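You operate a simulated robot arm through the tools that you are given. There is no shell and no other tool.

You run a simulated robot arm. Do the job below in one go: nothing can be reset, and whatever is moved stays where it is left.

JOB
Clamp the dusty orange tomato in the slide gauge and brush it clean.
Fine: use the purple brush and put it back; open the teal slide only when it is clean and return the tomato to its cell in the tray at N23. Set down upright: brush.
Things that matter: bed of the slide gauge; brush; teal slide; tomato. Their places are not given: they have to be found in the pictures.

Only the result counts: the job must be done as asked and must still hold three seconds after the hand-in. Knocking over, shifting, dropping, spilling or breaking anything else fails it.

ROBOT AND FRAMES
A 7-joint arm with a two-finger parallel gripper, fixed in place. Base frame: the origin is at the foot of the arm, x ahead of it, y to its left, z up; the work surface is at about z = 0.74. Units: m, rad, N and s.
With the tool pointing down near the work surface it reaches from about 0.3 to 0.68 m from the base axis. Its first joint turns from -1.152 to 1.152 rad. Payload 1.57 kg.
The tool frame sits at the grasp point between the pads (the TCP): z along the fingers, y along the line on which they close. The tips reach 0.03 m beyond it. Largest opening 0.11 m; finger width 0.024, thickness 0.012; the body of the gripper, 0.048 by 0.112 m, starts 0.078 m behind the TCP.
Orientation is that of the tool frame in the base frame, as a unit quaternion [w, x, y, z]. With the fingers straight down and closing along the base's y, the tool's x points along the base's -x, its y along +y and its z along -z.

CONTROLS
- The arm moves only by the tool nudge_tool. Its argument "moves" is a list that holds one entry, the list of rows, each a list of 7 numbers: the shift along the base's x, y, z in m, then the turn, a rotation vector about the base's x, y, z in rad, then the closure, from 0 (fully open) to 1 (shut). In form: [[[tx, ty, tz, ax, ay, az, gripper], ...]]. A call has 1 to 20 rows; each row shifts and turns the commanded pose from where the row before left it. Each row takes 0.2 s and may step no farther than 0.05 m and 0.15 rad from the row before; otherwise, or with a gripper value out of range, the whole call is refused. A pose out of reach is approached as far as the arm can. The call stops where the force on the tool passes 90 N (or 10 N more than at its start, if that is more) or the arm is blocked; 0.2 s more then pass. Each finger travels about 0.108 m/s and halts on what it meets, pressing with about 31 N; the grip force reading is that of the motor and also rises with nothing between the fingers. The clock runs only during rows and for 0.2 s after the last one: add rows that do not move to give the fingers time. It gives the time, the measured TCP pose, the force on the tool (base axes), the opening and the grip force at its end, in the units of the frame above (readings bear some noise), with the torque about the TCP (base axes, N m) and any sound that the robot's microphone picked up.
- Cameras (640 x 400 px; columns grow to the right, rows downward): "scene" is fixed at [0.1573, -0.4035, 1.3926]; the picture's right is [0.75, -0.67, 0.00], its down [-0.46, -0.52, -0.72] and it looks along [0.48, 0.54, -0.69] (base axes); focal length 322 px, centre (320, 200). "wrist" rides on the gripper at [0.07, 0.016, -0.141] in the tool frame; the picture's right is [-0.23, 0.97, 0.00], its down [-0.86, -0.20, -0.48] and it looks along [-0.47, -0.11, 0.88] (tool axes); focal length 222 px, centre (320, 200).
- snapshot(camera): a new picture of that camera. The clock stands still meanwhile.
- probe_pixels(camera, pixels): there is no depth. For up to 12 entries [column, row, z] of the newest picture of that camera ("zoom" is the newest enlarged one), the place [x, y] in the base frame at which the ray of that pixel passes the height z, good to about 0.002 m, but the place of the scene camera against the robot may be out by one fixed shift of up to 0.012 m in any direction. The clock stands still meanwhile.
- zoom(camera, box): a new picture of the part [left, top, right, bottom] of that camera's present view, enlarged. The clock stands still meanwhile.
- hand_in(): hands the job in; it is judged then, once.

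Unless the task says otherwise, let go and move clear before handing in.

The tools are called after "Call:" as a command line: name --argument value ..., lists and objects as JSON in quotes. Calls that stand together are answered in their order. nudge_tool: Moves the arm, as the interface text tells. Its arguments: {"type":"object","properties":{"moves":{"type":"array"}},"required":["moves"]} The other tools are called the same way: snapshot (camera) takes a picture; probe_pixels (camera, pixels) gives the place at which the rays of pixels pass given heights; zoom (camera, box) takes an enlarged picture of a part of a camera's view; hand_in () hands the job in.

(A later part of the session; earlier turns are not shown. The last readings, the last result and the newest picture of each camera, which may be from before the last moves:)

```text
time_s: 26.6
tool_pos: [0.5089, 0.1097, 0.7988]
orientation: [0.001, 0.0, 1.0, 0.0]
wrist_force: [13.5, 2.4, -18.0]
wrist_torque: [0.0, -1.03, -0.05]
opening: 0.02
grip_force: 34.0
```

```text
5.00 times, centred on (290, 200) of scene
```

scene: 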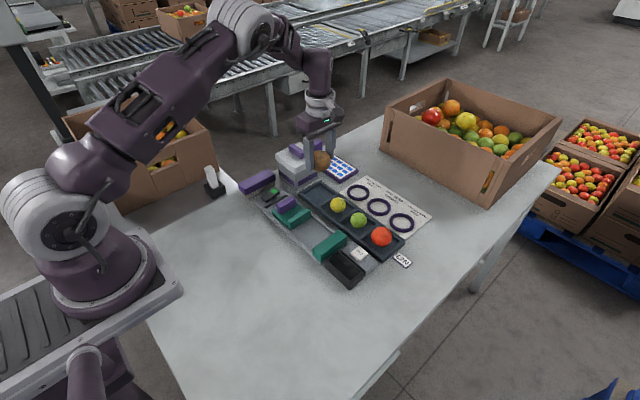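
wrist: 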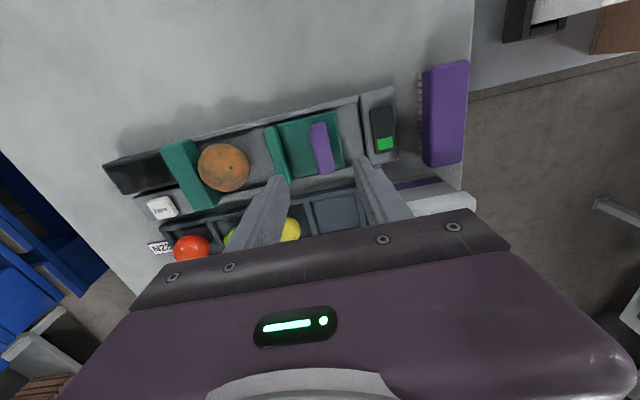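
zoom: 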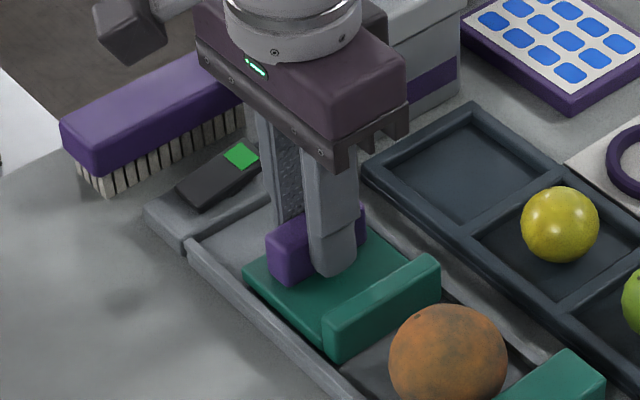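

The slide follows. Some sideways and vertical constraint force has built up (13 N in x, -18 N in z), so I'll ease the grip a bit and continue sliding.

Call:
nudge_tool --moves '[[[0, 0, 0, 0, 0, 0, 0.85], [0, -0.004, 0, 0, 0, 0, 0.85], [0, -0.004, 0, 0, 0, 0, 0.85], [0, -0.004, 0, 0, 0, 0, 0.85], [0, 0, 0, 0, 0, 0, 0.85]]]'

Call:
zoom --camera "scene" --box '[260, 170, 360, 250]'

```text
time_s: 27.8
tool_pos: [0.5087, 0.0985, 0.7985]
orientation: [0.001, 0.0, 1.0, 0.0]
wrist_force: [16.3, 2.8, -13.3]
wrist_torque: [0.05, -0.25, 0.11]
opening: 0.0197
grip_force: 33.8
```

```text
5.00 times, centred on (310, 210) of scene
```

zoom: 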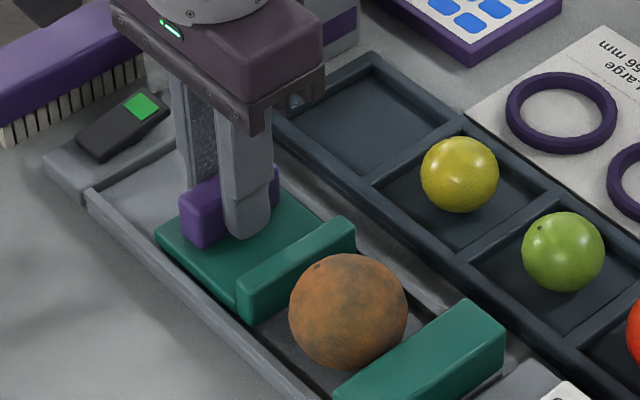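

About 26 mm has been travelled and the jaw is nearing the tomato. I'll go 8 mm more, then small steps.

Call:
nudge_tool --moves '[[[0, -0.004, 0, 0, 0, 0, 0.85], [0, -0.004, 0, 0, 0, 0, 0.85], [0, 0, 0, 0, 0, 0, 0.85]]]'

Call:
zoom --camera "scene" --box '[260, 170, 360, 250]'

Call:
zoom --camera "wrist" --box '[160, 80, 380, 218]'

```text
time_s: 28.6
tool_pos: [0.5084, 0.0917, 0.7988]
orientation: [0.001, -0.001, 1.0, 0.0]
wrist_force: [24.8, 1.6, -19.9]
wrist_torque: [-0.09, -0.23, -0.1]
opening: 0.0202
grip_force: 33.9
```

```text
5.00 times, centred on (310, 210) of scene
```

zoom: 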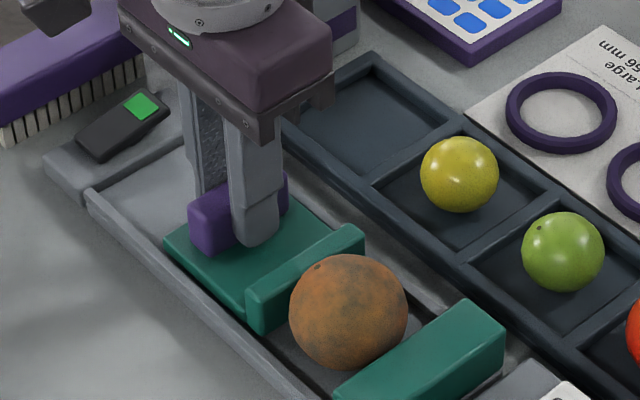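

```text
2.90 times, centred on (270, 149) of wrist
```

zoom: 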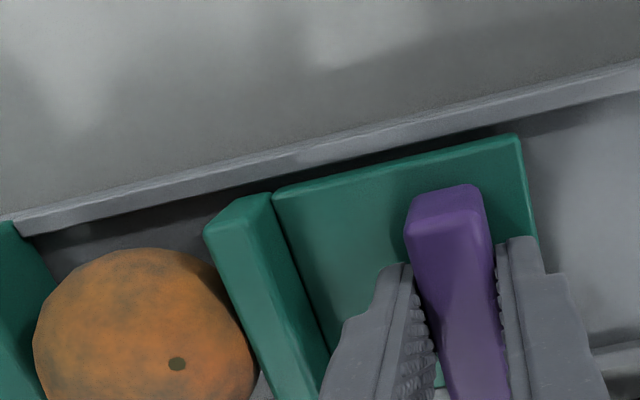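

The jaw is about to meet the tomato. I'll relieve the cross forces by about 1 mm and approach in 2 mm steps.

Call:
nudge_tool --moves '[[[0.001, -0.002, -0.001, 0, 0, 0, 0.85], [0, 0, 0, 0, 0, 0, 0.85]]]'

Call:
nudge_tool --moves '[[[0, -0.002, 0, 0, 0, 0, 0.85], [0, 0, 0, 0, 0, 0, 0.85]]]'

Call:
zoom --camera "wrist" --box '[160, 80, 380, 218]'

```text
time_s: 29.2
tool_pos: [0.509, 0.0886, 0.7997]
orientation: [0.001, 0.0, 1.0, 0.0]
wrist_force: [11.0, 2.0, 20.2]
wrist_torque: [0.08, -0.42, -0.06]
opening: 0.02
grip_force: 33.7
```

```text
time_s: 29.8
tool_pos: [0.5092, 0.0879, 0.7972]
orientation: [0.001, 0.0, 1.0, 0.0]
wrist_force: [9.5, 1.0, 30.6]
wrist_torque: [0.02, -0.15, -0.01]
opening: 0.0202
grip_force: 33.8
```

```text
2.90 times, centred on (270, 149) of wrist
```

zoom: 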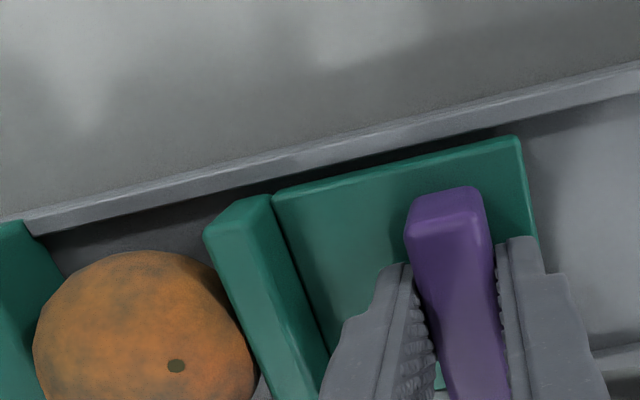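

The tomato now appears to move with the slide, so it is being pushed toward the fixed jaw. I'll relieve z by 0.6 mm and continue with small steps, watching the y force.

Call:
nudge_tool --moves '[[[0, -0.002, 0.0007, 0, 0, 0, 0.85], [0, 0, 0, 0, 0, 0, 0.85]]]'

Call:
zoom --camera "scene" --box '[260, 190, 360, 270]'

Call:
zoom --camera "wrist" --box '[160, 80, 380, 218]'

```text
time_s: 30.4
tool_pos: [0.5088, 0.0855, 0.7988]
orientation: [0.0, 0.0, 1.0, 0.001]
wrist_force: [11.3, 10.2, -5.7]
wrist_torque: [0.06, -1.2, -0.08]
opening: 0.0201
grip_force: 33.9
```

```text
5.00 times, centred on (310, 230) of scene
```

zoom: 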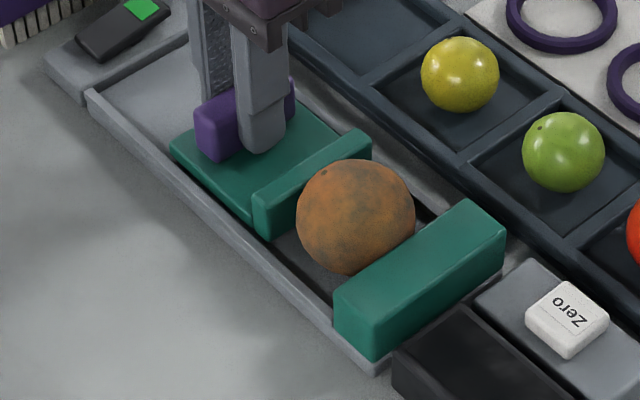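

```text
2.90 times, centred on (270, 149) of wrist
```

zoom: 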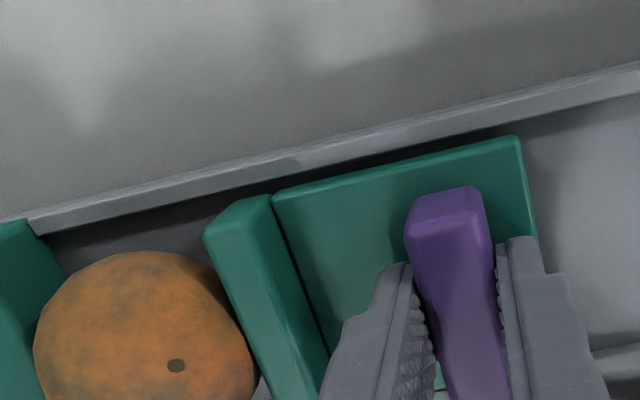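

The y force rose to 10 N, which suggests the tomato is now meeting both jaws. I'll take one more 1 mm step to confirm.

Call:
nudge_tool --moves '[[[0, -0.001, 0, 0, 0, 0, 0.85], [0, 0, 0, 0, 0, 0, 0.85]]]'

```text
time_s: 31.0
tool_pos: [0.5086, 0.0857, 0.7983]
orientation: [0.0, -0.001, 1.0, 0.001]
wrist_force: [12.3, 28.5, -13.0]
wrist_torque: [0.11, -0.04, -0.53]
opening: 0.0197
grip_force: 33.9
```

The force rose to 28 N with no further travel, so the tomato is squeezed between the jaws. I'll release the knob and see whether the slide holds.

Call:
nudge_tool --moves '[[[0, 0, 0, 0, 0, 0, 0.75], [0, 0, 0, 0, 0, 0, 0.65], [0, 0, 0, 0, 0, 0, 0.55], [0, 0, 0, 0, 0, 0, 0.5], [0, 0, 0, 0, 0, 0, 0.5]]]'

Call:
zoom --camera "scene" --box '[260, 190, 360, 270]'

Call:
zoom --camera "wrist" --box '[160, 80, 380, 218]'

```text
time_s: 32.2
tool_pos: [0.5086, 0.0832, 0.7976]
orientation: [0.0, 0.0, 1.0, 0.0]
wrist_force: [0.0, -0.7, 0.1]
wrist_torque: [0.03, 0.02, 0.03]
opening: 0.055
grip_force: 0.0
```

```text
5.00 times, centred on (310, 230) of scene
```

zoom: 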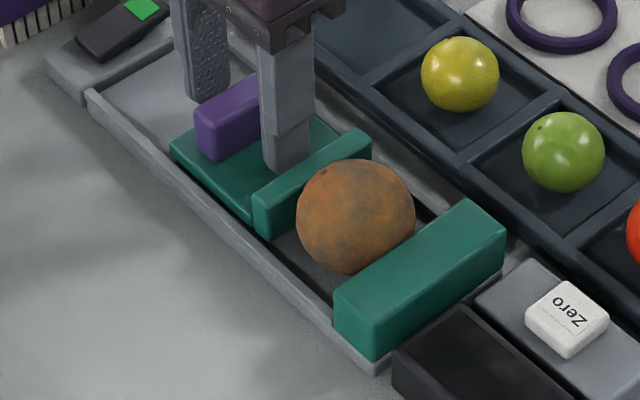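

```text
2.90 times, centred on (270, 149) of wrist
```

zoom: 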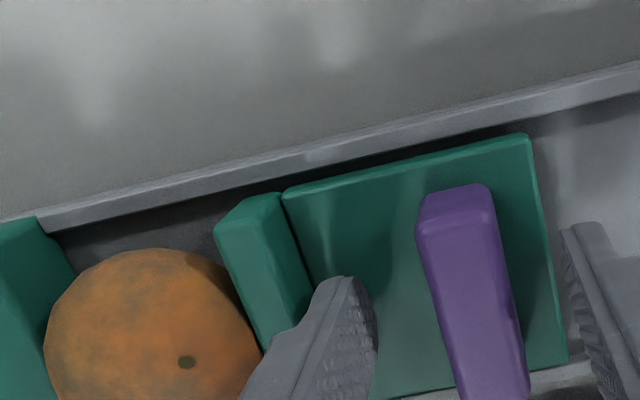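

The slide holds its place after release. I'll rise and move toward the brush, then check the clamp and the brush from above.

Call:
nudge_tool --moves '[[[0, 0, 0.03, 0, 0, 0, 0.5], [0, 0, 0.04, 0, 0, 0, 0.5], [0, 0, 0.04, 0, 0, 0, 0.5], [0, 0, 0, 0, 0, 0, 0.5], [0, 0, 0, 0, 0, 0, 0.5]]]'

Call:
snapshot --camera "wrist"

Call:
zoom --camera "wrist" --box '[180, 80, 340, 190]'

Call:
snapshot --camera "scene"

Call:
probe_pixels --camera "scene" --pixels '[[279, 181, 0.74], [297, 189.6, 0.74], [315, 180.5, 0.74], [297, 172, 0.8]]'

```text
time_s: 33.4
tool_pos: [0.5094, 0.0842, 0.9094]
orientation: [0.001, 0.0, 1.0, -0.001]
wrist_force: [0.1, 0.2, -0.6]
wrist_torque: [0.04, -0.08, 0.0]
opening: 0.0551
grip_force: 0.0
```

```text
taken
```

wrist: 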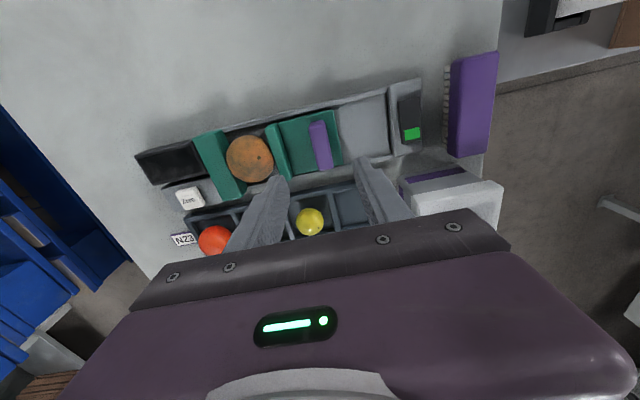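

```text
3.64 times, centred on (260, 135) of wrist
```

zoom: 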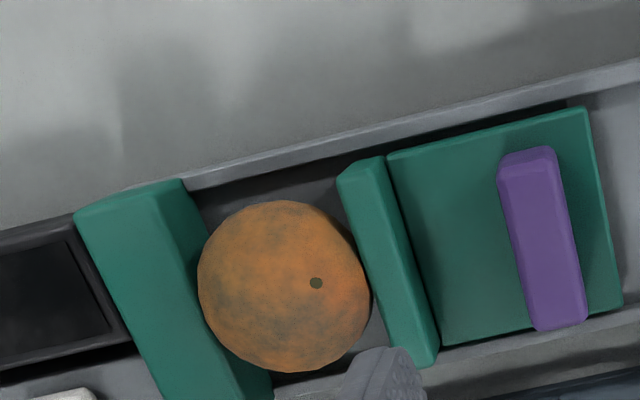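

```text
taken
```

scene: 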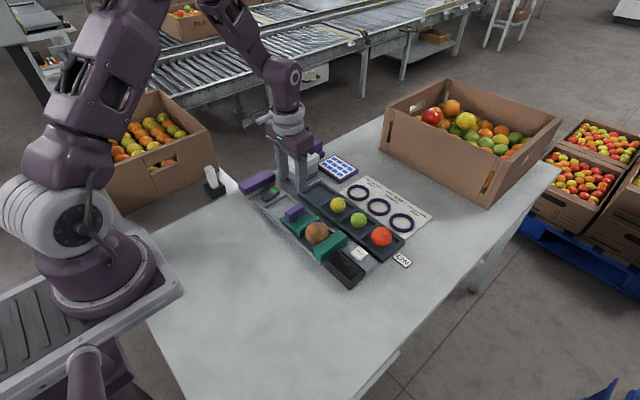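

```text
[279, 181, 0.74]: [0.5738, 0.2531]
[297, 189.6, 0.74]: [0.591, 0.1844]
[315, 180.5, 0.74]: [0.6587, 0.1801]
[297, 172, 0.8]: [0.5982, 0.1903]
```

The tomato is held between both jaws (zoom 284,285). Next I'll probe its centre and move above the brush.

Call:
probe_pixels --camera "wrist" --pixels '[[250.1, 158.4, 0.777], [250.1, 158.4, 0.8], [232, 140, 0.78], [266, 138, 0.777]]'

Call:
nudge_tool --moves '[[[0, 0.035, 0, 0, 0, 0, 0.4], [0, 0.035, 0, 0, 0, 0, 0.35], [0, 0.035, 0, 0, 0, 0, 0.35], [0, 0.035, 0, 0, 0, 0, 0.35], [-0.003, 0.036, 0, 0, 0, 0, 0.35], [0, 0, 0, 0, 0, 0, 0.35], [0, 0, 0, 0, 0, 0, 0.35]]]'

Call:
snapshot --camera "wrist"

Call:
zoom --camera "wrist" --box '[240, 70, 400, 170]'

```text
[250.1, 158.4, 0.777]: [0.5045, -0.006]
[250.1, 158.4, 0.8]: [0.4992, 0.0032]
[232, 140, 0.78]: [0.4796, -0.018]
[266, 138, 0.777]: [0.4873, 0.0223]
```

```text
time_s: 35.0
tool_pos: [0.5076, 0.2584, 0.9111]
orientation: [-0.001, 0.0, 1.0, 0.0]
wrist_force: [1.2, 0.9, -0.1]
wrist_torque: [0.02, 0.03, -0.02]
opening: 0.0716
grip_force: 0.0
```

```text
taken
```

wrist: 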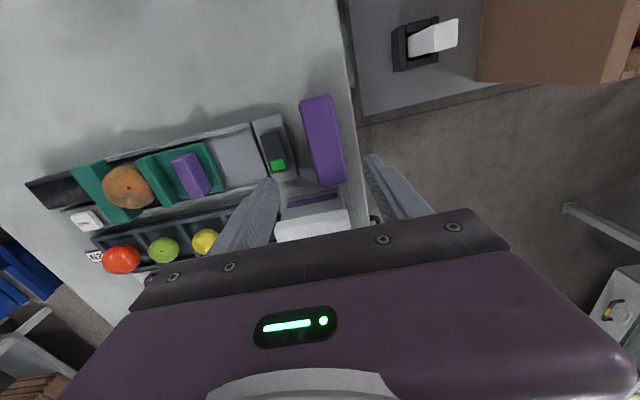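

```text
4.00 times, centred on (320, 120) of wrist
```

zoom: 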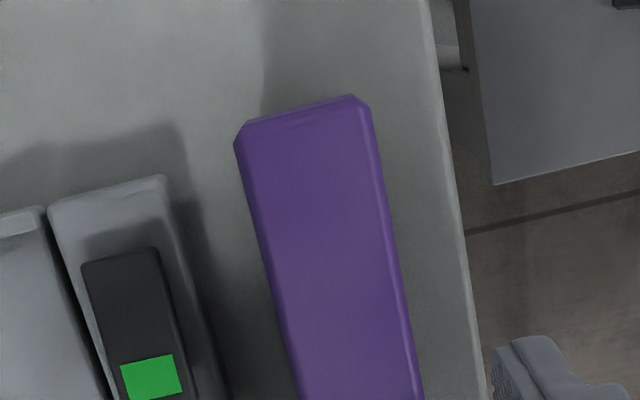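

I'll probe the brush top's corners in this near-vertical view.

Call:
zoom --camera "wrist" --box '[256, 90, 416, 190]'

Call:
probe_pixels --camera "wrist" --pixels '[[299.5, 103, 0.785], [332, 96.5, 0.785], [345, 182, 0.785], [317, 188, 0.785], [323, 142, 0.785], [323, 142, 0.775], [299.5, 103, 0.775], [332, 96.5, 0.775]]'

Call:
zoom --camera "scene" --box '[230, 155, 310, 205]'

```text
4.00 times, centred on (336, 140) of wrist
```

zoom: 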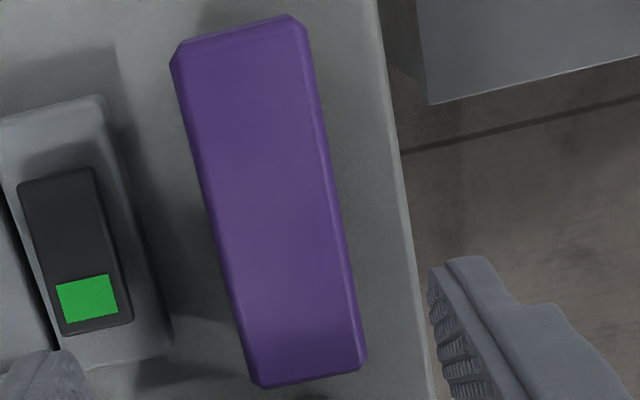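

```text
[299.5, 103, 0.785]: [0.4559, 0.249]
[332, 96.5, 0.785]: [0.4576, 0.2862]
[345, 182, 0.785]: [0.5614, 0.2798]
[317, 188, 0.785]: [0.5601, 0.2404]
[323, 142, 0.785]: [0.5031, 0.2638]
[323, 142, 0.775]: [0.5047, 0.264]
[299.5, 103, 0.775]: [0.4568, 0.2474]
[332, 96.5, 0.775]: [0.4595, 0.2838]
```

```text
8.00 times, centred on (270, 180) of scene
```

zoom: 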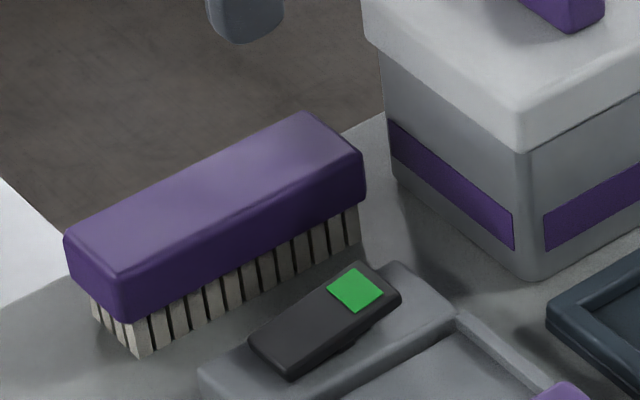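

The brush is aligned with x: centre ≈(0.509, 0.265), about 37 mm wide, top at ≈0.781, with the handle block above ≈0.758. I'll descend with the fingers either side of the handle.

Call:
nudge_tool --moves '[[[0.0015, 0.0055, -0.03, 0, 0, 0, 0.35], [0, 0, -0.03, 0, 0, 0, 0.35], [0, 0, -0.03, 0, 0, 0, 0.35], [0, 0, -0.015, 0, 0, 0, 0.35], [0, 0, 0, 0, 0, 0, 0.35], [0, 0, 0, 0, 0, 0, 0.35]]]'

Call:
snapshot --camera "wrist"

Call:
zoom --camera "scene" --box '[220, 140, 320, 220]'

```text
time_s: 36.4
tool_pos: [0.5068, 0.2637, 0.8065]
orientation: [0.001, 0.0, 1.0, 0.0]
wrist_force: [-0.2, 0.9, 0.2]
wrist_torque: [-0.01, 0.05, 0.02]
opening: 0.0717
grip_force: 0.2
```

```text
taken
```

wrist: 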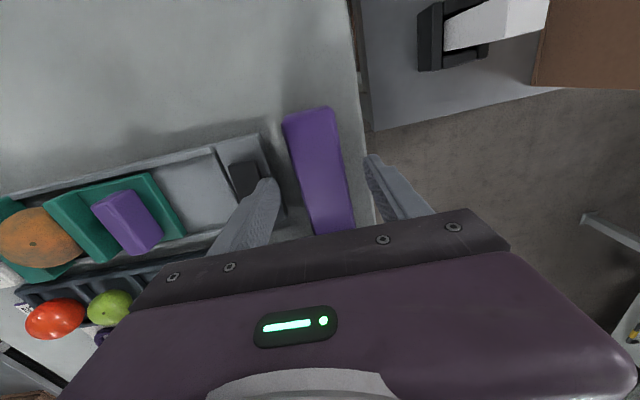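

```text
5.00 times, centred on (270, 180) of scene
```

zoom: 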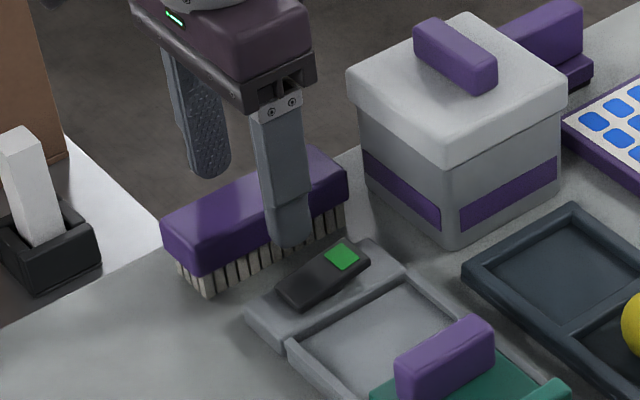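

The fingers are on both sides of the handle. I'll narrow slightly, lower to z≈0.791, and close.

Call:
nudge_tool --moves '[[[0.001, 0.001, 0, 0, 0, 0, 0.45], [0, 0, -0.008, 0, 0, 0, 0.45], [0, 0, -0.0075, 0, 0, 0, 0.45], [0, 0, 0, 0, 0, 0, 0.45]]]'

Call:
nudge_tool --moves '[[[0, 0, 0, 0, 0, 0, 0.55], [0, 0, 0, 0, 0, 0, 0.62], [0, 0, 0, 0, 0, 0, 0.66], [0, 0, 0, 0, 0, 0, 0.68], [0, 0, 0, 0, 0, 0, 0.68]]]'

Call:
zoom --camera "scene" --box '[220, 140, 320, 220]'

```text
time_s: 37.4
tool_pos: [0.5083, 0.2663, 0.7894]
orientation: [0.0, 0.0, 1.0, 0.0]
wrist_force: [-0.1, 0.4, 0.5]
wrist_torque: [0.0, -0.01, -0.01]
opening: 0.0604
grip_force: 0.0
```

```text
time_s: 38.6
tool_pos: [0.5075, 0.265, 0.7897]
orientation: [0.0, -0.001, 1.0, 0.0]
wrist_force: [-0.5, 0.1, 0.4]
wrist_torque: [-0.01, -0.02, -0.02]
opening: 0.0392
grip_force: 30.9
```

```text
5.00 times, centred on (270, 180) of scene
```

zoom: 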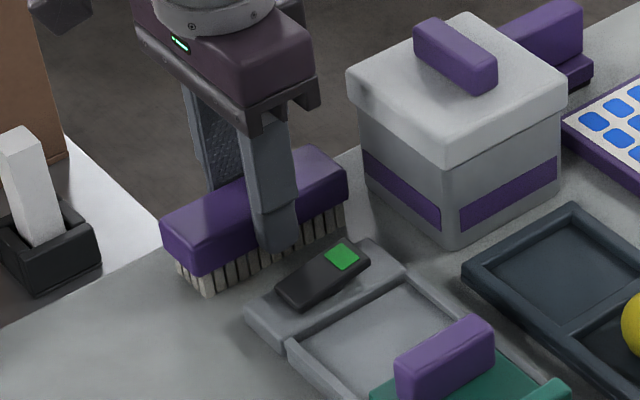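

The brush is gripped (39 mm) at about (0.508, 0.2655, 0.790), the pose I need for putting it back. I'll lift it and carry it above the tomato.

Call:
nudge_tool --moves '[[[0, 0, 0, 0, 0, 0, 0.72], [0, 0, 0.01, 0, 0, 0, 0.72], [0, 0, 0.03, 0, 0, 0, 0.72], [0, 0, 0.03, 0, 0, 0, 0.72], [0, 0, 0.03, 0, 0, 0, 0.72], [0, 0, 0, 0, 0, 0, 0.72]]]'

Call:
zoom --camera "scene" --box '[220, 120, 320, 200]'

```text
time_s: 40.0
tool_pos: [0.5085, 0.2644, 0.8881]
orientation: [0.0, 0.001, 1.0, 0.0]
wrist_force: [0.5, 0.4, -0.7]
wrist_torque: [0.0, -0.03, -0.03]
opening: 0.0389
grip_force: 31.3
```

```text
5.00 times, centred on (270, 160) of scene
```

zoom: 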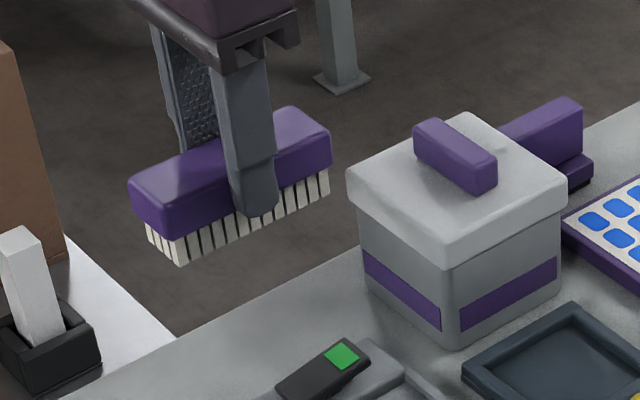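

The brush is held level. I'll carry it over the clamped tomato.

Call:
nudge_tool --moves '[[[0, -0.038, 0, 0, 0, 0, 0.72], [0, -0.039, 0, 0, 0, 0, 0.72], [0, -0.039, 0, 0, 0, 0, 0.72], [0, -0.039, 0, 0, 0, 0, 0.72], [0, -0.039, 0, 0, 0, 0, 0.72], [0, -0.039, 0, 0, 0, 0, 0.72], [-0.002, -0.038, 0, 0, 0, 0, 0.72], [0, 0, 0, 0, 0, 0, 0.72], [0, 0, 0, 0, 0, 0, 0.72]]]'

Call:
snapshot --camera "wrist"

Call:
zoom --camera "scene" --box '[260, 170, 380, 266]'

```text
time_s: 42.0
tool_pos: [0.5068, -0.0056, 0.8898]
orientation: [0.0, 0.0, 1.0, 0.0]
wrist_force: [0.7, 0.3, -1.0]
wrist_torque: [-0.03, 0.0, 0.01]
opening: 0.039
grip_force: 31.5
```

```text
taken
```

wrist: 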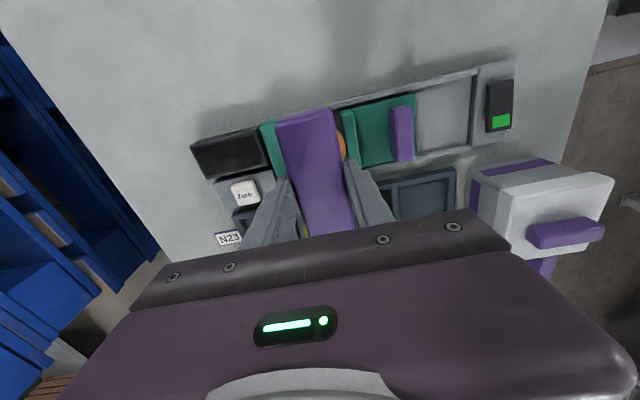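

```text
4.17 times, centred on (320, 218) of scene
```

zoom: 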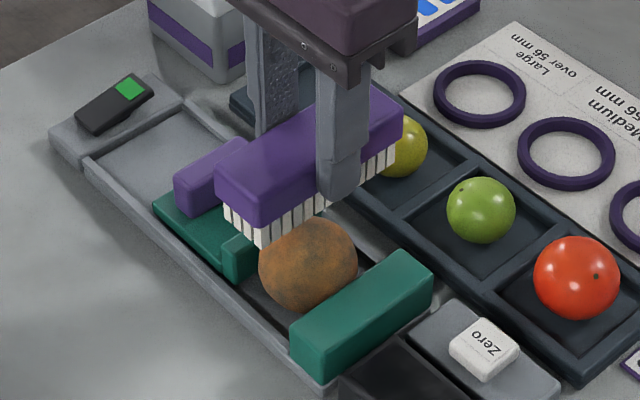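

The brush is positioned above the tomato. I'll lower it until the bristles touch (expected near z≈0.856).

Call:
nudge_tool --moves '[[[0, 0, -0.015, 0, 0, 0, 0.72], [0, 0, -0.012, 0, 0, 0, 0.72], [0, 0, 0, 0, 0, 0, 0.72]]]'

Call:
nudge_tool --moves '[[[0, 0, -0.003, 0, 0, 0, 0.72], [0, 0, 0, 0, 0, 0, 0.72]]]'

Call:
nudge_tool --moves '[[[0, 0, -0.002, 0, 0, 0, 0.72], [0, 0, 0, 0, 0, 0, 0.72]]]'

```text
time_s: 42.8
tool_pos: [0.5072, -0.0052, 0.8621]
orientation: [0.0, -0.001, 1.0, 0.0]
wrist_force: [0.1, 0.3, -0.4]
wrist_torque: [0.01, 0.01, 0.02]
opening: 0.0393
grip_force: 31.0
```

```text
time_s: 43.4
tool_pos: [0.5067, -0.0063, 0.8604]
orientation: [0.001, 0.0, 1.0, 0.0]
wrist_force: [-0.2, -0.2, -0.9]
wrist_torque: [0.0, 0.0, -0.03]
opening: 0.039
grip_force: 30.7
```

```text
time_s: 44.0
tool_pos: [0.5074, -0.0049, 0.8565]
orientation: [0.001, 0.001, 1.0, 0.0]
wrist_force: [0.2, 0.6, 0.0]
wrist_torque: [-0.01, -0.03, -0.04]
opening: 0.039
grip_force: 31.1
```

Call:
nudge_tool --moves '[[[0, 0, -0.0015, 0, 0, 0, 0.72], [0, 0, 0, 0, 0, 0, 0.72]]]'

Call:
zoom --camera "scene" --box '[270, 190, 350, 254]'

```text
time_s: 44.6
tool_pos: [0.5063, -0.0056, 0.8555]
orientation: [0.0, -0.001, 1.0, 0.0]
wrist_force: [0.4, -0.1, -0.5]
wrist_torque: [0.01, 0.02, 0.01]
opening: 0.0389
grip_force: 30.9
```

```text
6.25 times, centred on (310, 222) of scene
```

zoom: 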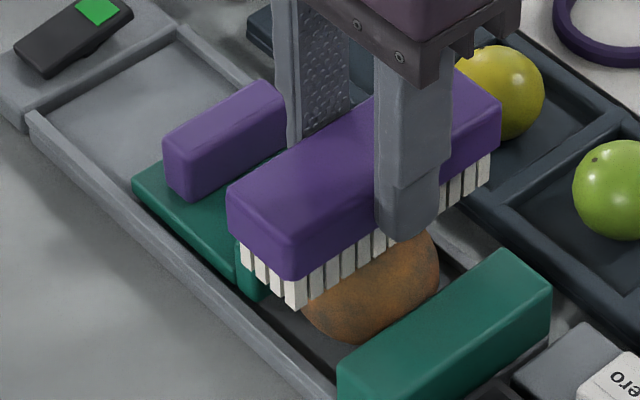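

The bristles look to be at the tomato's top but there is no force yet. I'll continue down in small steps.

Call:
nudge_tool --moves '[[[0, 0, -0.0015, 0, 0, 0, 0.72], [0, 0, 0, 0, 0, 0, 0.72]]]'

Call:
nudge_tool --moves '[[[0, 0, -0.0015, 0, 0, 0, 0.72], [0, 0, 0, 0, 0, 0, 0.72]]]'

```text
time_s: 45.2
tool_pos: [0.5072, -0.0051, 0.8528]
orientation: [0.0, 0.0, 1.0, 0.0]
wrist_force: [0.5, -0.1, -1.1]
wrist_torque: [0.0, 0.02, -0.01]
opening: 0.0392
grip_force: 31.0
```

```text
time_s: 45.8
tool_pos: [0.5057, -0.0063, 0.8524]
orientation: [0.0, 0.0, 1.0, 0.001]
wrist_force: [0.0, -0.8, -0.9]
wrist_torque: [-0.02, 0.0, 0.0]
opening: 0.0391
grip_force: 31.1
```

Call:
nudge_tool --moves '[[[0, 0, -0.0015, 0, 0, 0, 0.72], [0, 0, 0, 0, 0, 0, 0.72]]]'

Call:
zoom --camera "scene" --box '[280, 205, 340, 253]'

Call:
zoom --camera "wrist" --box '[240, 90, 400, 200]'

```text
time_s: 46.4
tool_pos: [0.5064, -0.0063, 0.851]
orientation: [0.001, 0.0, 1.0, 0.0]
wrist_force: [-3.4, 0.8, 28.6]
wrist_torque: [0.05, 0.26, 0.0]
opening: 0.0392
grip_force: 31.2
```

```text
8.33 times, centred on (310, 229) of scene
```

zoom: 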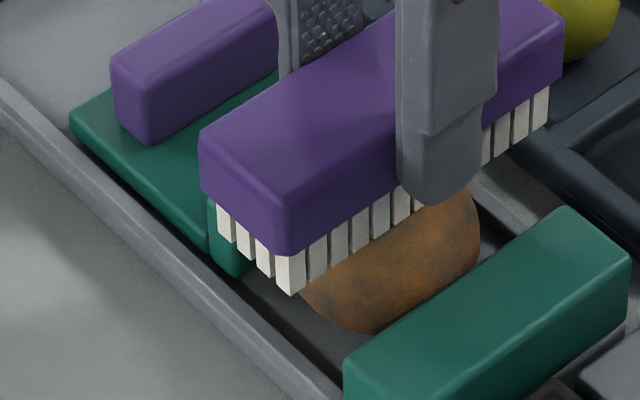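

```text
3.64 times, centred on (320, 145) of wrist
```

zoom: 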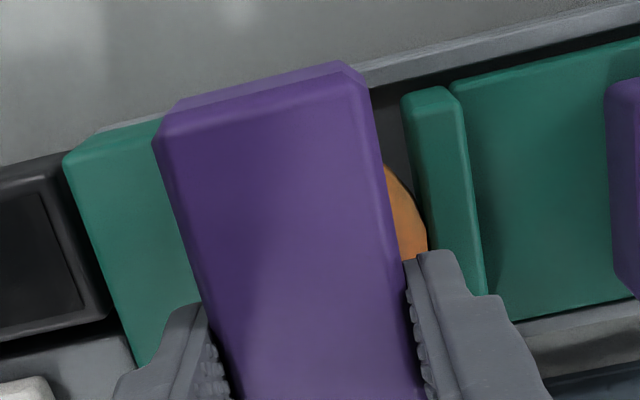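

Contact: 28.6 N at z≈0.851. I'll ease up about 0.8 mm to a lighter touch and make a short first stroke along x.

Call:
nudge_tool --moves '[[[0, 0, 0.0008, 0, 0, 0, 0.72], [0, 0, 0, 0, 0, 0, 0.72]]]'

Call:
nudge_tool --moves '[[[0.008, 0, 0, 0, 0, 0, 0.72], [0.008, 0, 0, 0, 0, 0, 0.72], [0, 0, 0, 0, 0, 0, 0.72]]]'

Call:
zoom --camera "scene" --box '[270, 190, 350, 254]'

```text
time_s: 47.0
tool_pos: [0.507, -0.0069, 0.8509]
orientation: [0.001, 0.0, 1.0, 0.0]
wrist_force: [1.6, 0.4, 21.8]
wrist_torque: [0.06, -0.09, 0.01]
opening: 0.0387
grip_force: 30.9
```

```text
time_s: 47.8
tool_pos: [0.5218, -0.0046, 0.8507]
orientation: [0.0, 0.0, 1.0, 0.0]
wrist_force: [0.5, 0.0, -1.0]
wrist_torque: [0.02, 0.02, 0.01]
opening: 0.0392
grip_force: 30.9
```

```text
6.25 times, centred on (310, 222) of scene
```

zoom: 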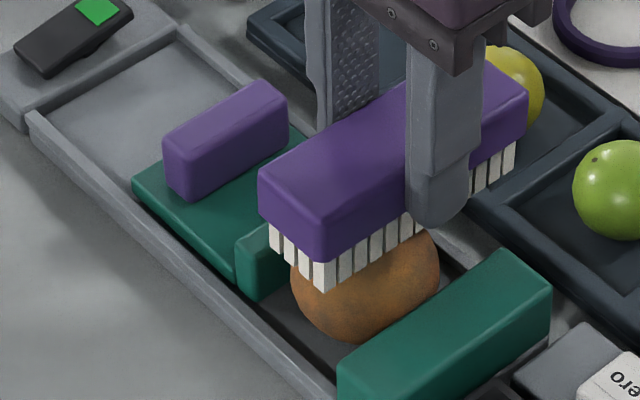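

The stroke ended with no contact (−1 N). I'll lower 1 mm and stroke back.

Call:
nudge_tool --moves '[[[0, 0, -0.001, 0, 0, 0, 0.72], [0, 0, 0, 0, 0, 0, 0.72]]]'

Call:
nudge_tool --moves '[[[-0.008, 0, 0, 0, 0, 0, 0.72], [-0.008, 0, 0, 0, 0, 0, 0.72], [0, 0, 0, 0, 0, 0, 0.72]]]'

Call:
nudge_tool --moves '[[[-0.008, 0, 0, 0, 0, 0, 0.72], [-0.008, 0, 0, 0, 0, 0, 0.72], [0, 0, 0, 0, 0, 0, 0.72]]]'

Call:
zoom --camera "scene" --box '[270, 190, 350, 254]'

```text
time_s: 48.4
tool_pos: [0.5213, -0.0052, 0.8495]
orientation: [0.001, 0.0, 1.0, 0.0]
wrist_force: [1.2, 0.9, 15.4]
wrist_torque: [0.05, 0.05, -0.02]
opening: 0.0392
grip_force: 31.2
```

```text
time_s: 49.2
tool_pos: [0.5068, -0.0054, 0.8504]
orientation: [0.001, 0.0, 1.0, 0.0]
wrist_force: [5.7, -0.4, 16.4]
wrist_torque: [-0.04, -0.47, 0.03]
opening: 0.039
grip_force: 31.1
```

```text
time_s: 50.0
tool_pos: [0.4894, -0.0061, 0.8506]
orientation: [0.001, 0.001, 1.0, 0.0]
wrist_force: [4.8, 0.5, 22.6]
wrist_torque: [0.0, -0.58, -0.01]
opening: 0.0393
grip_force: 30.9
```

```text
6.25 times, centred on (310, 222) of scene
```

zoom: 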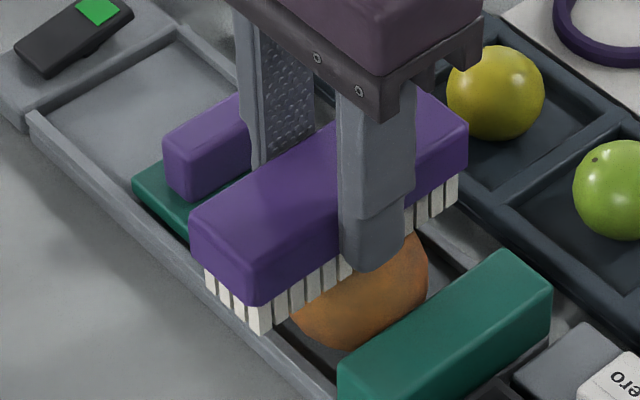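

The tomato looks less blotchy but has shifted slightly toward -x with the stroke. I'll ease the pressure a little and stroke back toward +x.

Call:
nudge_tool --moves '[[[0.008, 0, 0.0003, 0, 0, 0, 0.72], [0.008, 0, 0, 0, 0, 0, 0.72], [0.008, 0, 0, 0, 0, 0, 0.72], [0.008, 0, 0, 0, 0, 0, 0.72], [0, 0, 0, 0, 0, 0, 0.72]]]'

Call:
zoom --camera "scene" --box '[270, 190, 350, 254]'

Call:
zoom --camera "wrist" --box '[240, 90, 400, 200]'

```text
time_s: 51.2
tool_pos: [0.524, -0.0054, 0.8483]
orientation: [0.0, 0.0, 1.0, 0.0]
wrist_force: [0.3, -0.1, -0.1]
wrist_torque: [-0.02, -0.04, 0.0]
opening: 0.039
grip_force: 31.3
```

```text
6.25 times, centred on (310, 222) of scene
```

zoom: 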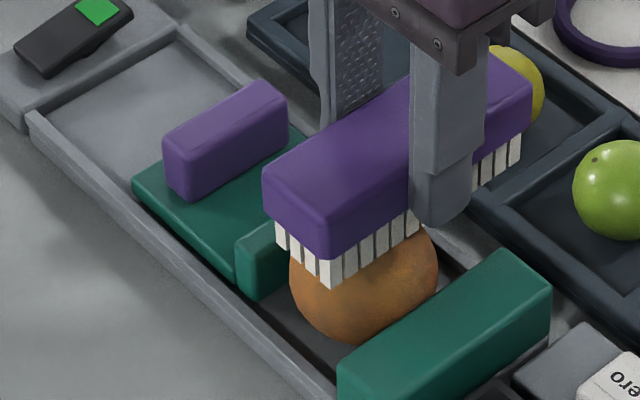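

```text
3.64 times, centred on (320, 145) of wrist
```

zoom: 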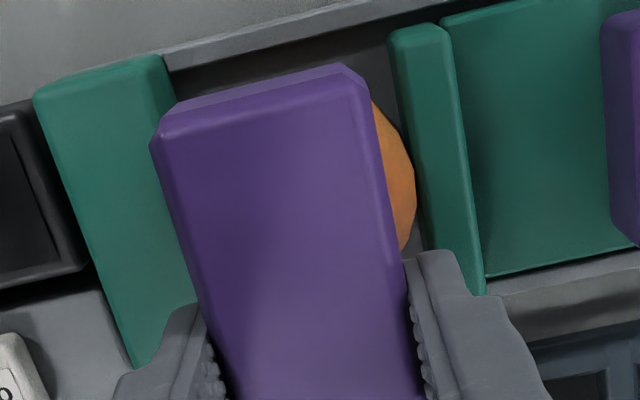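

The dark spots have faded further. I'll keep stroking back and forth, monitoring force and tomato position.

Call:
nudge_tool --moves '[[[-0.008, 0, -0.0004, 0, 0, 0, 0.72], [-0.008, 0, 0, 0, 0, 0, 0.72], [-0.008, 0, 0, 0, 0, 0, 0.72], [-0.008, 0, 0, 0, 0, 0, 0.72], [0, 0, 0, 0, 0, 0, 0.72]]]'

Call:
nudge_tool --moves '[[[0.008, 0, 0, 0, 0, 0, 0.72], [0.008, 0, 0, 0, 0, 0, 0.72], [0.008, 0, 0, 0, 0, 0, 0.72], [0, 0, 0, 0, 0, 0, 0.72]]]'

Call:
zoom --camera "scene" --box '[270, 190, 350, 254]'

```text
time_s: 52.4
tool_pos: [0.4913, -0.0055, 0.851]
orientation: [0.0, 0.001, 1.0, -0.001]
wrist_force: [-0.1, 0.2, -0.1]
wrist_torque: [0.03, 0.01, -0.01]
opening: 0.0393
grip_force: 31.0
```

```text
time_s: 53.4
tool_pos: [0.5147, -0.0047, 0.8507]
orientation: [0.0, 0.0, 1.0, -0.001]
wrist_force: [-0.2, -0.1, -1.9]
wrist_torque: [0.0, 0.02, -0.01]
opening: 0.0389
grip_force: 30.7
```

```text
6.25 times, centred on (310, 222) of scene
```

zoom: 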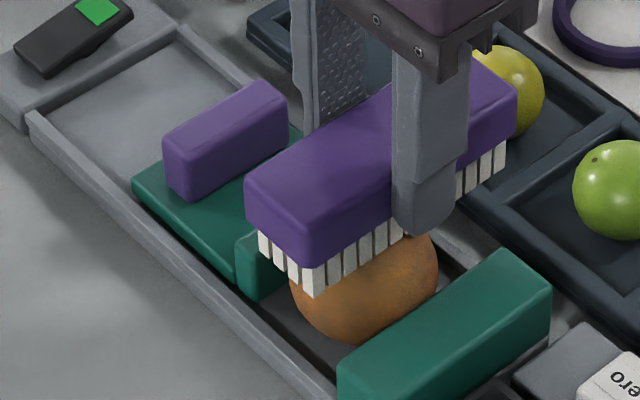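

Contact was lost. I'll lower in half-millimetre steps until the force returns, then stroke again.

Call:
nudge_tool --moves '[[[0, 0, -0.0007, 0, 0, 0, 0.76], [0, 0, 0, 0, 0, 0, 0.76]]]'

Call:
nudge_tool --moves '[[[-0.008, 0, -0.0003, 0, 0, 0, 0.76], [-0.008, 0, 0, 0, 0, 0, 0.76], [0, 0, 0, 0, 0, 0, 0.76]]]'

```text
time_s: 54.0
tool_pos: [0.5148, -0.0052, 0.8494]
orientation: [0.0, 0.0, 1.0, 0.0]
wrist_force: [-0.1, 0.1, -0.8]
wrist_torque: [-0.01, -0.01, -0.01]
opening: 0.0393
grip_force: 30.5
```

```text
time_s: 54.8
tool_pos: [0.4989, -0.006, 0.8481]
orientation: [0.001, 0.0, 1.0, 0.001]
wrist_force: [1.3, 0.1, 3.8]
wrist_torque: [0.0, 0.01, 0.0]
opening: 0.039
grip_force: 31.2
```

There is light contact again (≈4–5 N). I'll do several strokes at this height with a small extra press.

Call:
nudge_tool --moves '[[[-0.006, 0, -0.0003, 0, 0, 0, 0.76], [-0.006, 0, 0, 0, 0, 0, 0.76], [0.008, 0, 0, 0, 0, 0, 0.76], [0.008, 0, 0, 0, 0, 0, 0.76], [0.008, 0, 0, 0, 0, 0, 0.76], [-0.008, 0, 0, 0, 0, 0, 0.76], [-0.008, 0, 0, 0, 0, 0, 0.76], [0, 0, 0, 0, 0, 0, 0.76]]]'

Call:
zoom --camera "scene" --box '[270, 190, 350, 254]'

Call:
zoom --camera "wrist" --box '[240, 90, 400, 200]'

```text
time_s: 56.6
tool_pos: [0.4942, -0.0062, 0.8483]
orientation: [0.001, 0.001, 1.0, 0.0]
wrist_force: [-0.1, 0.8, -0.9]
wrist_torque: [0.02, 0.05, 0.04]
opening: 0.0391
grip_force: 31.4
```

```text
6.25 times, centred on (310, 222) of scene
```

zoom: 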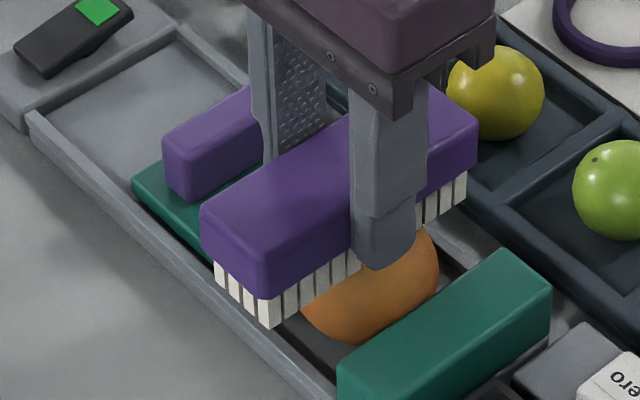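

```text
3.64 times, centred on (320, 145) of wrist
```

zoom: 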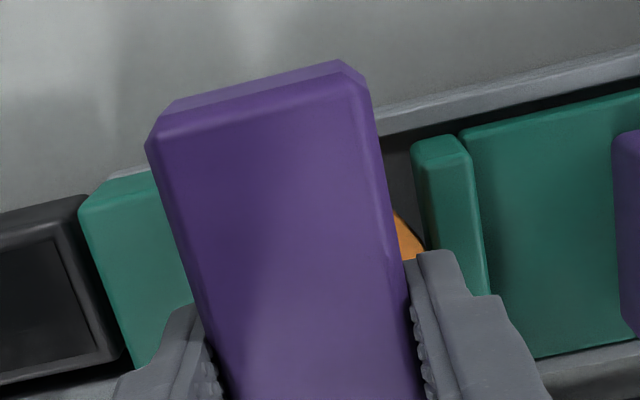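

The tomato now looks evenly orange. I'll lift the brush and move it aside to see whether any dust remains.

Call:
nudge_tool --moves '[[[0, 0, 0.02, 0, 0, 0, 0.76], [0.01, 0, 0.02, 0, 0, 0, 0.76], [0.005, 0.04, 0, 0, 0, 0, 0.76], [0, 0.04, 0, 0, 0, 0, 0.76], [0, 0.04, 0, 0, 0, 0, 0.76], [0, 0, 0, 0, 0, 0, 0.76]]]'

Call:
zoom --camera "scene" --box '[270, 190, 350, 254]'

Call:
snapshot --camera "wrist"

Call:
zoom --camera "wrist" --box '[140, 90, 300, 200]'

```text
time_s: 58.0
tool_pos: [0.5116, 0.1134, 0.891]
orientation: [-0.001, 0.0, 1.0, 0.001]
wrist_force: [0.4, -0.1, -1.8]
wrist_torque: [0.01, 0.0, 0.02]
opening: 0.0389
grip_force: 31.2
```

```text
6.25 times, centred on (310, 222) of scene
```

zoom: 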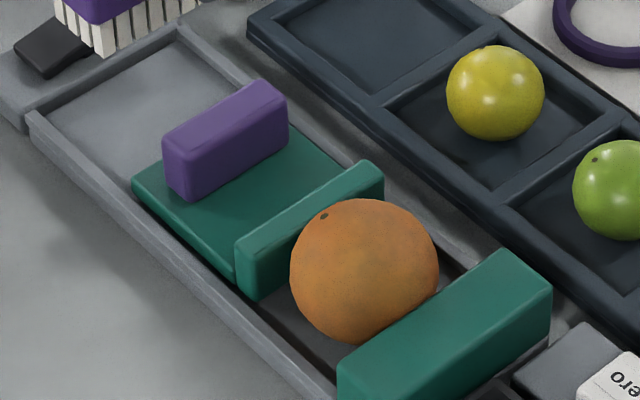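

```text
taken
```

wrist: 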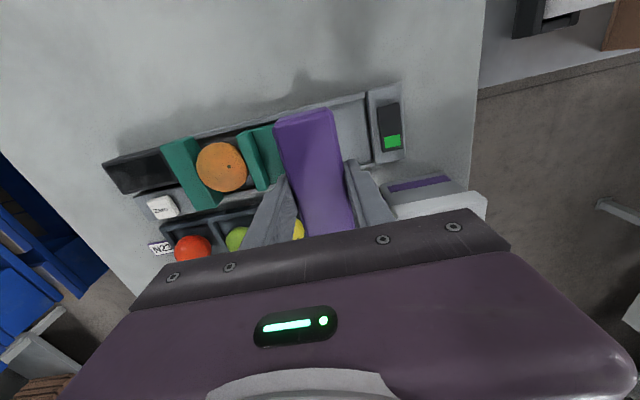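

```text
3.64 times, centred on (220, 145) of wrist
```

zoom: 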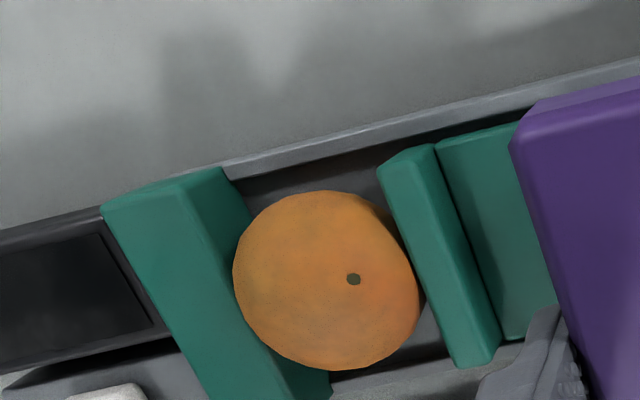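

It is much cleaner, but faint mottling remains and it is duller than the glossy neighbours. I'll return for more strokes with firmer contact.

Call:
nudge_tool --moves '[[[0, -0.04, 0, 0, 0, 0, 0.76], [0, -0.04, 0, 0, 0, 0, 0.76], [-0.005, -0.04, 0, 0, 0, 0, 0.76], [0, 0, -0.02, 0, 0, 0, 0.76], [0, 0, -0.02, 0, 0, 0, 0.76], [0, 0, -0.0006, 0, 0, 0, 0.76], [0, 0, 0, 0, 0, 0, 0.76]]]'

Call:
nudge_tool --moves '[[[0, 0, -0.0006, 0, 0, 0, 0.76], [0, 0, 0, 0, 0, 0, 0.76]]]'

```text
time_s: 59.6
tool_pos: [0.5059, -0.0061, 0.8482]
orientation: [0.001, 0.0, 1.0, -0.001]
wrist_force: [-0.1, -0.3, -1.0]
wrist_torque: [-0.01, -0.04, 0.0]
opening: 0.0387
grip_force: 30.5
```

```text
time_s: 60.2
tool_pos: [0.5054, -0.005, 0.8464]
orientation: [0.0, 0.001, 1.0, 0.0]
wrist_force: [0.0, 0.2, -0.5]
wrist_torque: [0.0, 0.01, -0.02]
opening: 0.0394
grip_force: 31.1
```

Call:
nudge_tool --moves '[[[0, 0, -0.0008, 0, 0, 0, 0.76], [0, 0, 0, 0, 0, 0, 0.76]]]'

Call:
nudge_tool --moves '[[[0, 0, -0.0006, 0, 0, 0, 0.76], [0, 0, 0, 0, 0, 0, 0.76]]]'

Call:
zoom --camera "scene" --box '[280, 205, 340, 253]'

```text
time_s: 60.8
tool_pos: [0.5048, -0.0067, 0.8467]
orientation: [-0.001, 0.0, 1.0, 0.0]
wrist_force: [0.1, -1.0, -0.8]
wrist_torque: [-0.04, 0.01, 0.0]
opening: 0.039
grip_force: 30.9
```

```text
time_s: 61.4
tool_pos: [0.5048, -0.0052, 0.846]
orientation: [0.001, 0.0, 1.0, 0.001]
wrist_force: [-2.8, -1.5, 16.5]
wrist_torque: [0.01, 0.04, -0.02]
opening: 0.0391
grip_force: 30.7
```

```text
8.33 times, centred on (310, 229) of scene
```

zoom: 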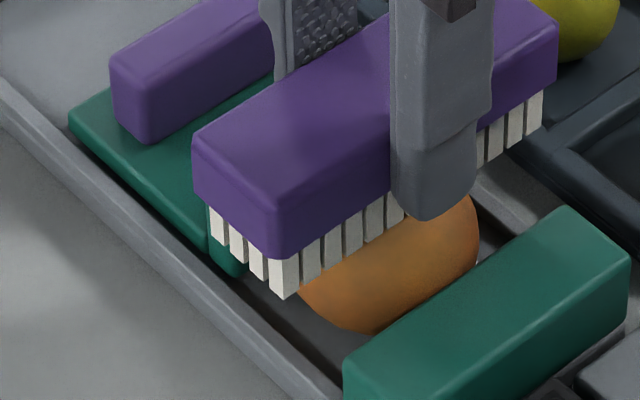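

Contact again at 16.5 N. I'll stroke ±15 mm and check.

Call:
nudge_tool --moves '[[[-0.008, 0, 0, 0, 0, 0, 0.78], [-0.008, 0, 0, 0, 0, 0, 0.78], [0.008, 0, 0, 0, 0, 0, 0.78], [0.008, 0, 0, 0, 0, 0, 0.78], [0.008, 0, 0, 0, 0, 0, 0.78], [-0.008, 0, 0, 0, 0, 0, 0.78], [0, 0, 0, 0, 0, 0, 0.78]]]'

Call:
zoom --camera "scene" --box '[280, 205, 340, 253]'

```text
time_s: 63.0
tool_pos: [0.5038, -0.0051, 0.8463]
orientation: [-0.001, 0.0, 1.0, -0.001]
wrist_force: [-4.0, 0.9, 8.4]
wrist_torque: [0.05, 0.13, 0.01]
opening: 0.0392
grip_force: 31.1
```

```text
8.33 times, centred on (310, 229) of scene
```

zoom: 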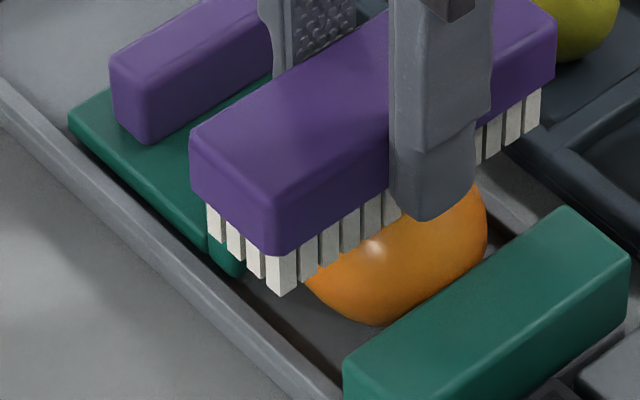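

The tomato is now bright and glossy (highlight at zoom 375,250), so it is clean. I'll lift the brush and look at both the tomato and how the brush sits in the grip.

Call:
nudge_tool --moves '[[[0, 0, 0.02, 0, 0, 0, 0.78], [0, 0, 0.025, 0, 0, 0, 0.78], [0.004, 0.04, 0, 0, 0, 0, 0.78], [0, 0.04, 0, 0, 0, 0, 0.78], [0, 0.04, 0, 0, 0, 0, 0.78], [0, 0.04, 0, 0, 0, 0, 0.78], [0, 0, 0, 0, 0, 0, 0.78]]]'

Call:
zoom --camera "scene" --box '[270, 190, 350, 254]'

Call:
zoom --camera "scene" --box '[240, 130, 340, 210]'

Call:
snapshot --camera "wrist"

```text
time_s: 64.6
tool_pos: [0.5092, 0.1542, 0.8907]
orientation: [0.0, 0.0, 1.0, 0.0]
wrist_force: [0.4, 0.5, -0.9]
wrist_torque: [-0.01, 0.01, 0.0]
opening: 0.0391
grip_force: 31.0
```

```text
6.25 times, centred on (310, 222) of scene
```

zoom: 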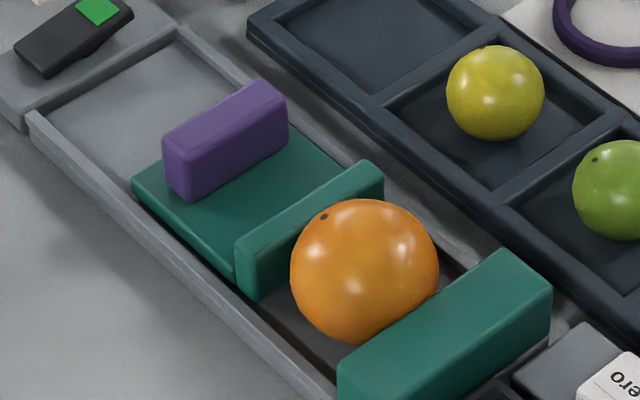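

```text
5.00 times, centred on (290, 170) of scene
```

zoom: 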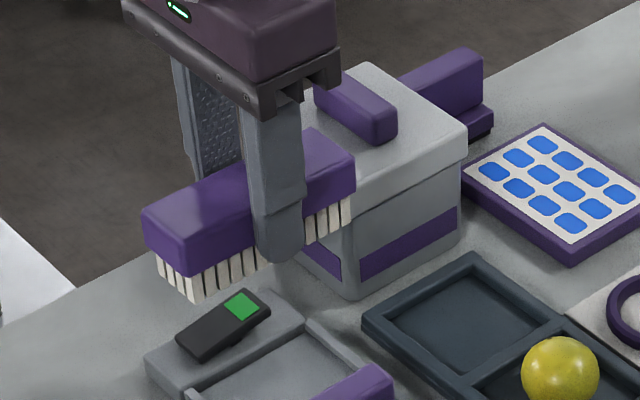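

```text
taken
```

wrist: 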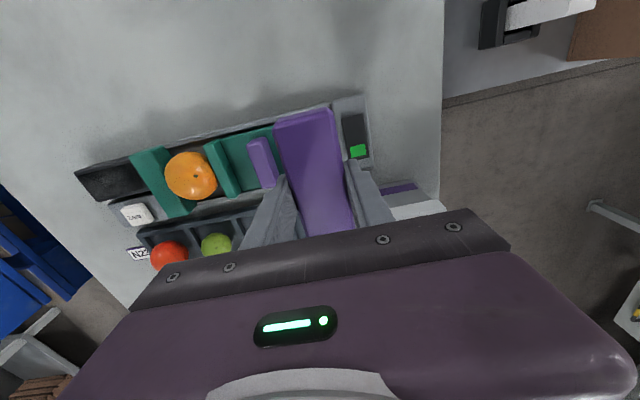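

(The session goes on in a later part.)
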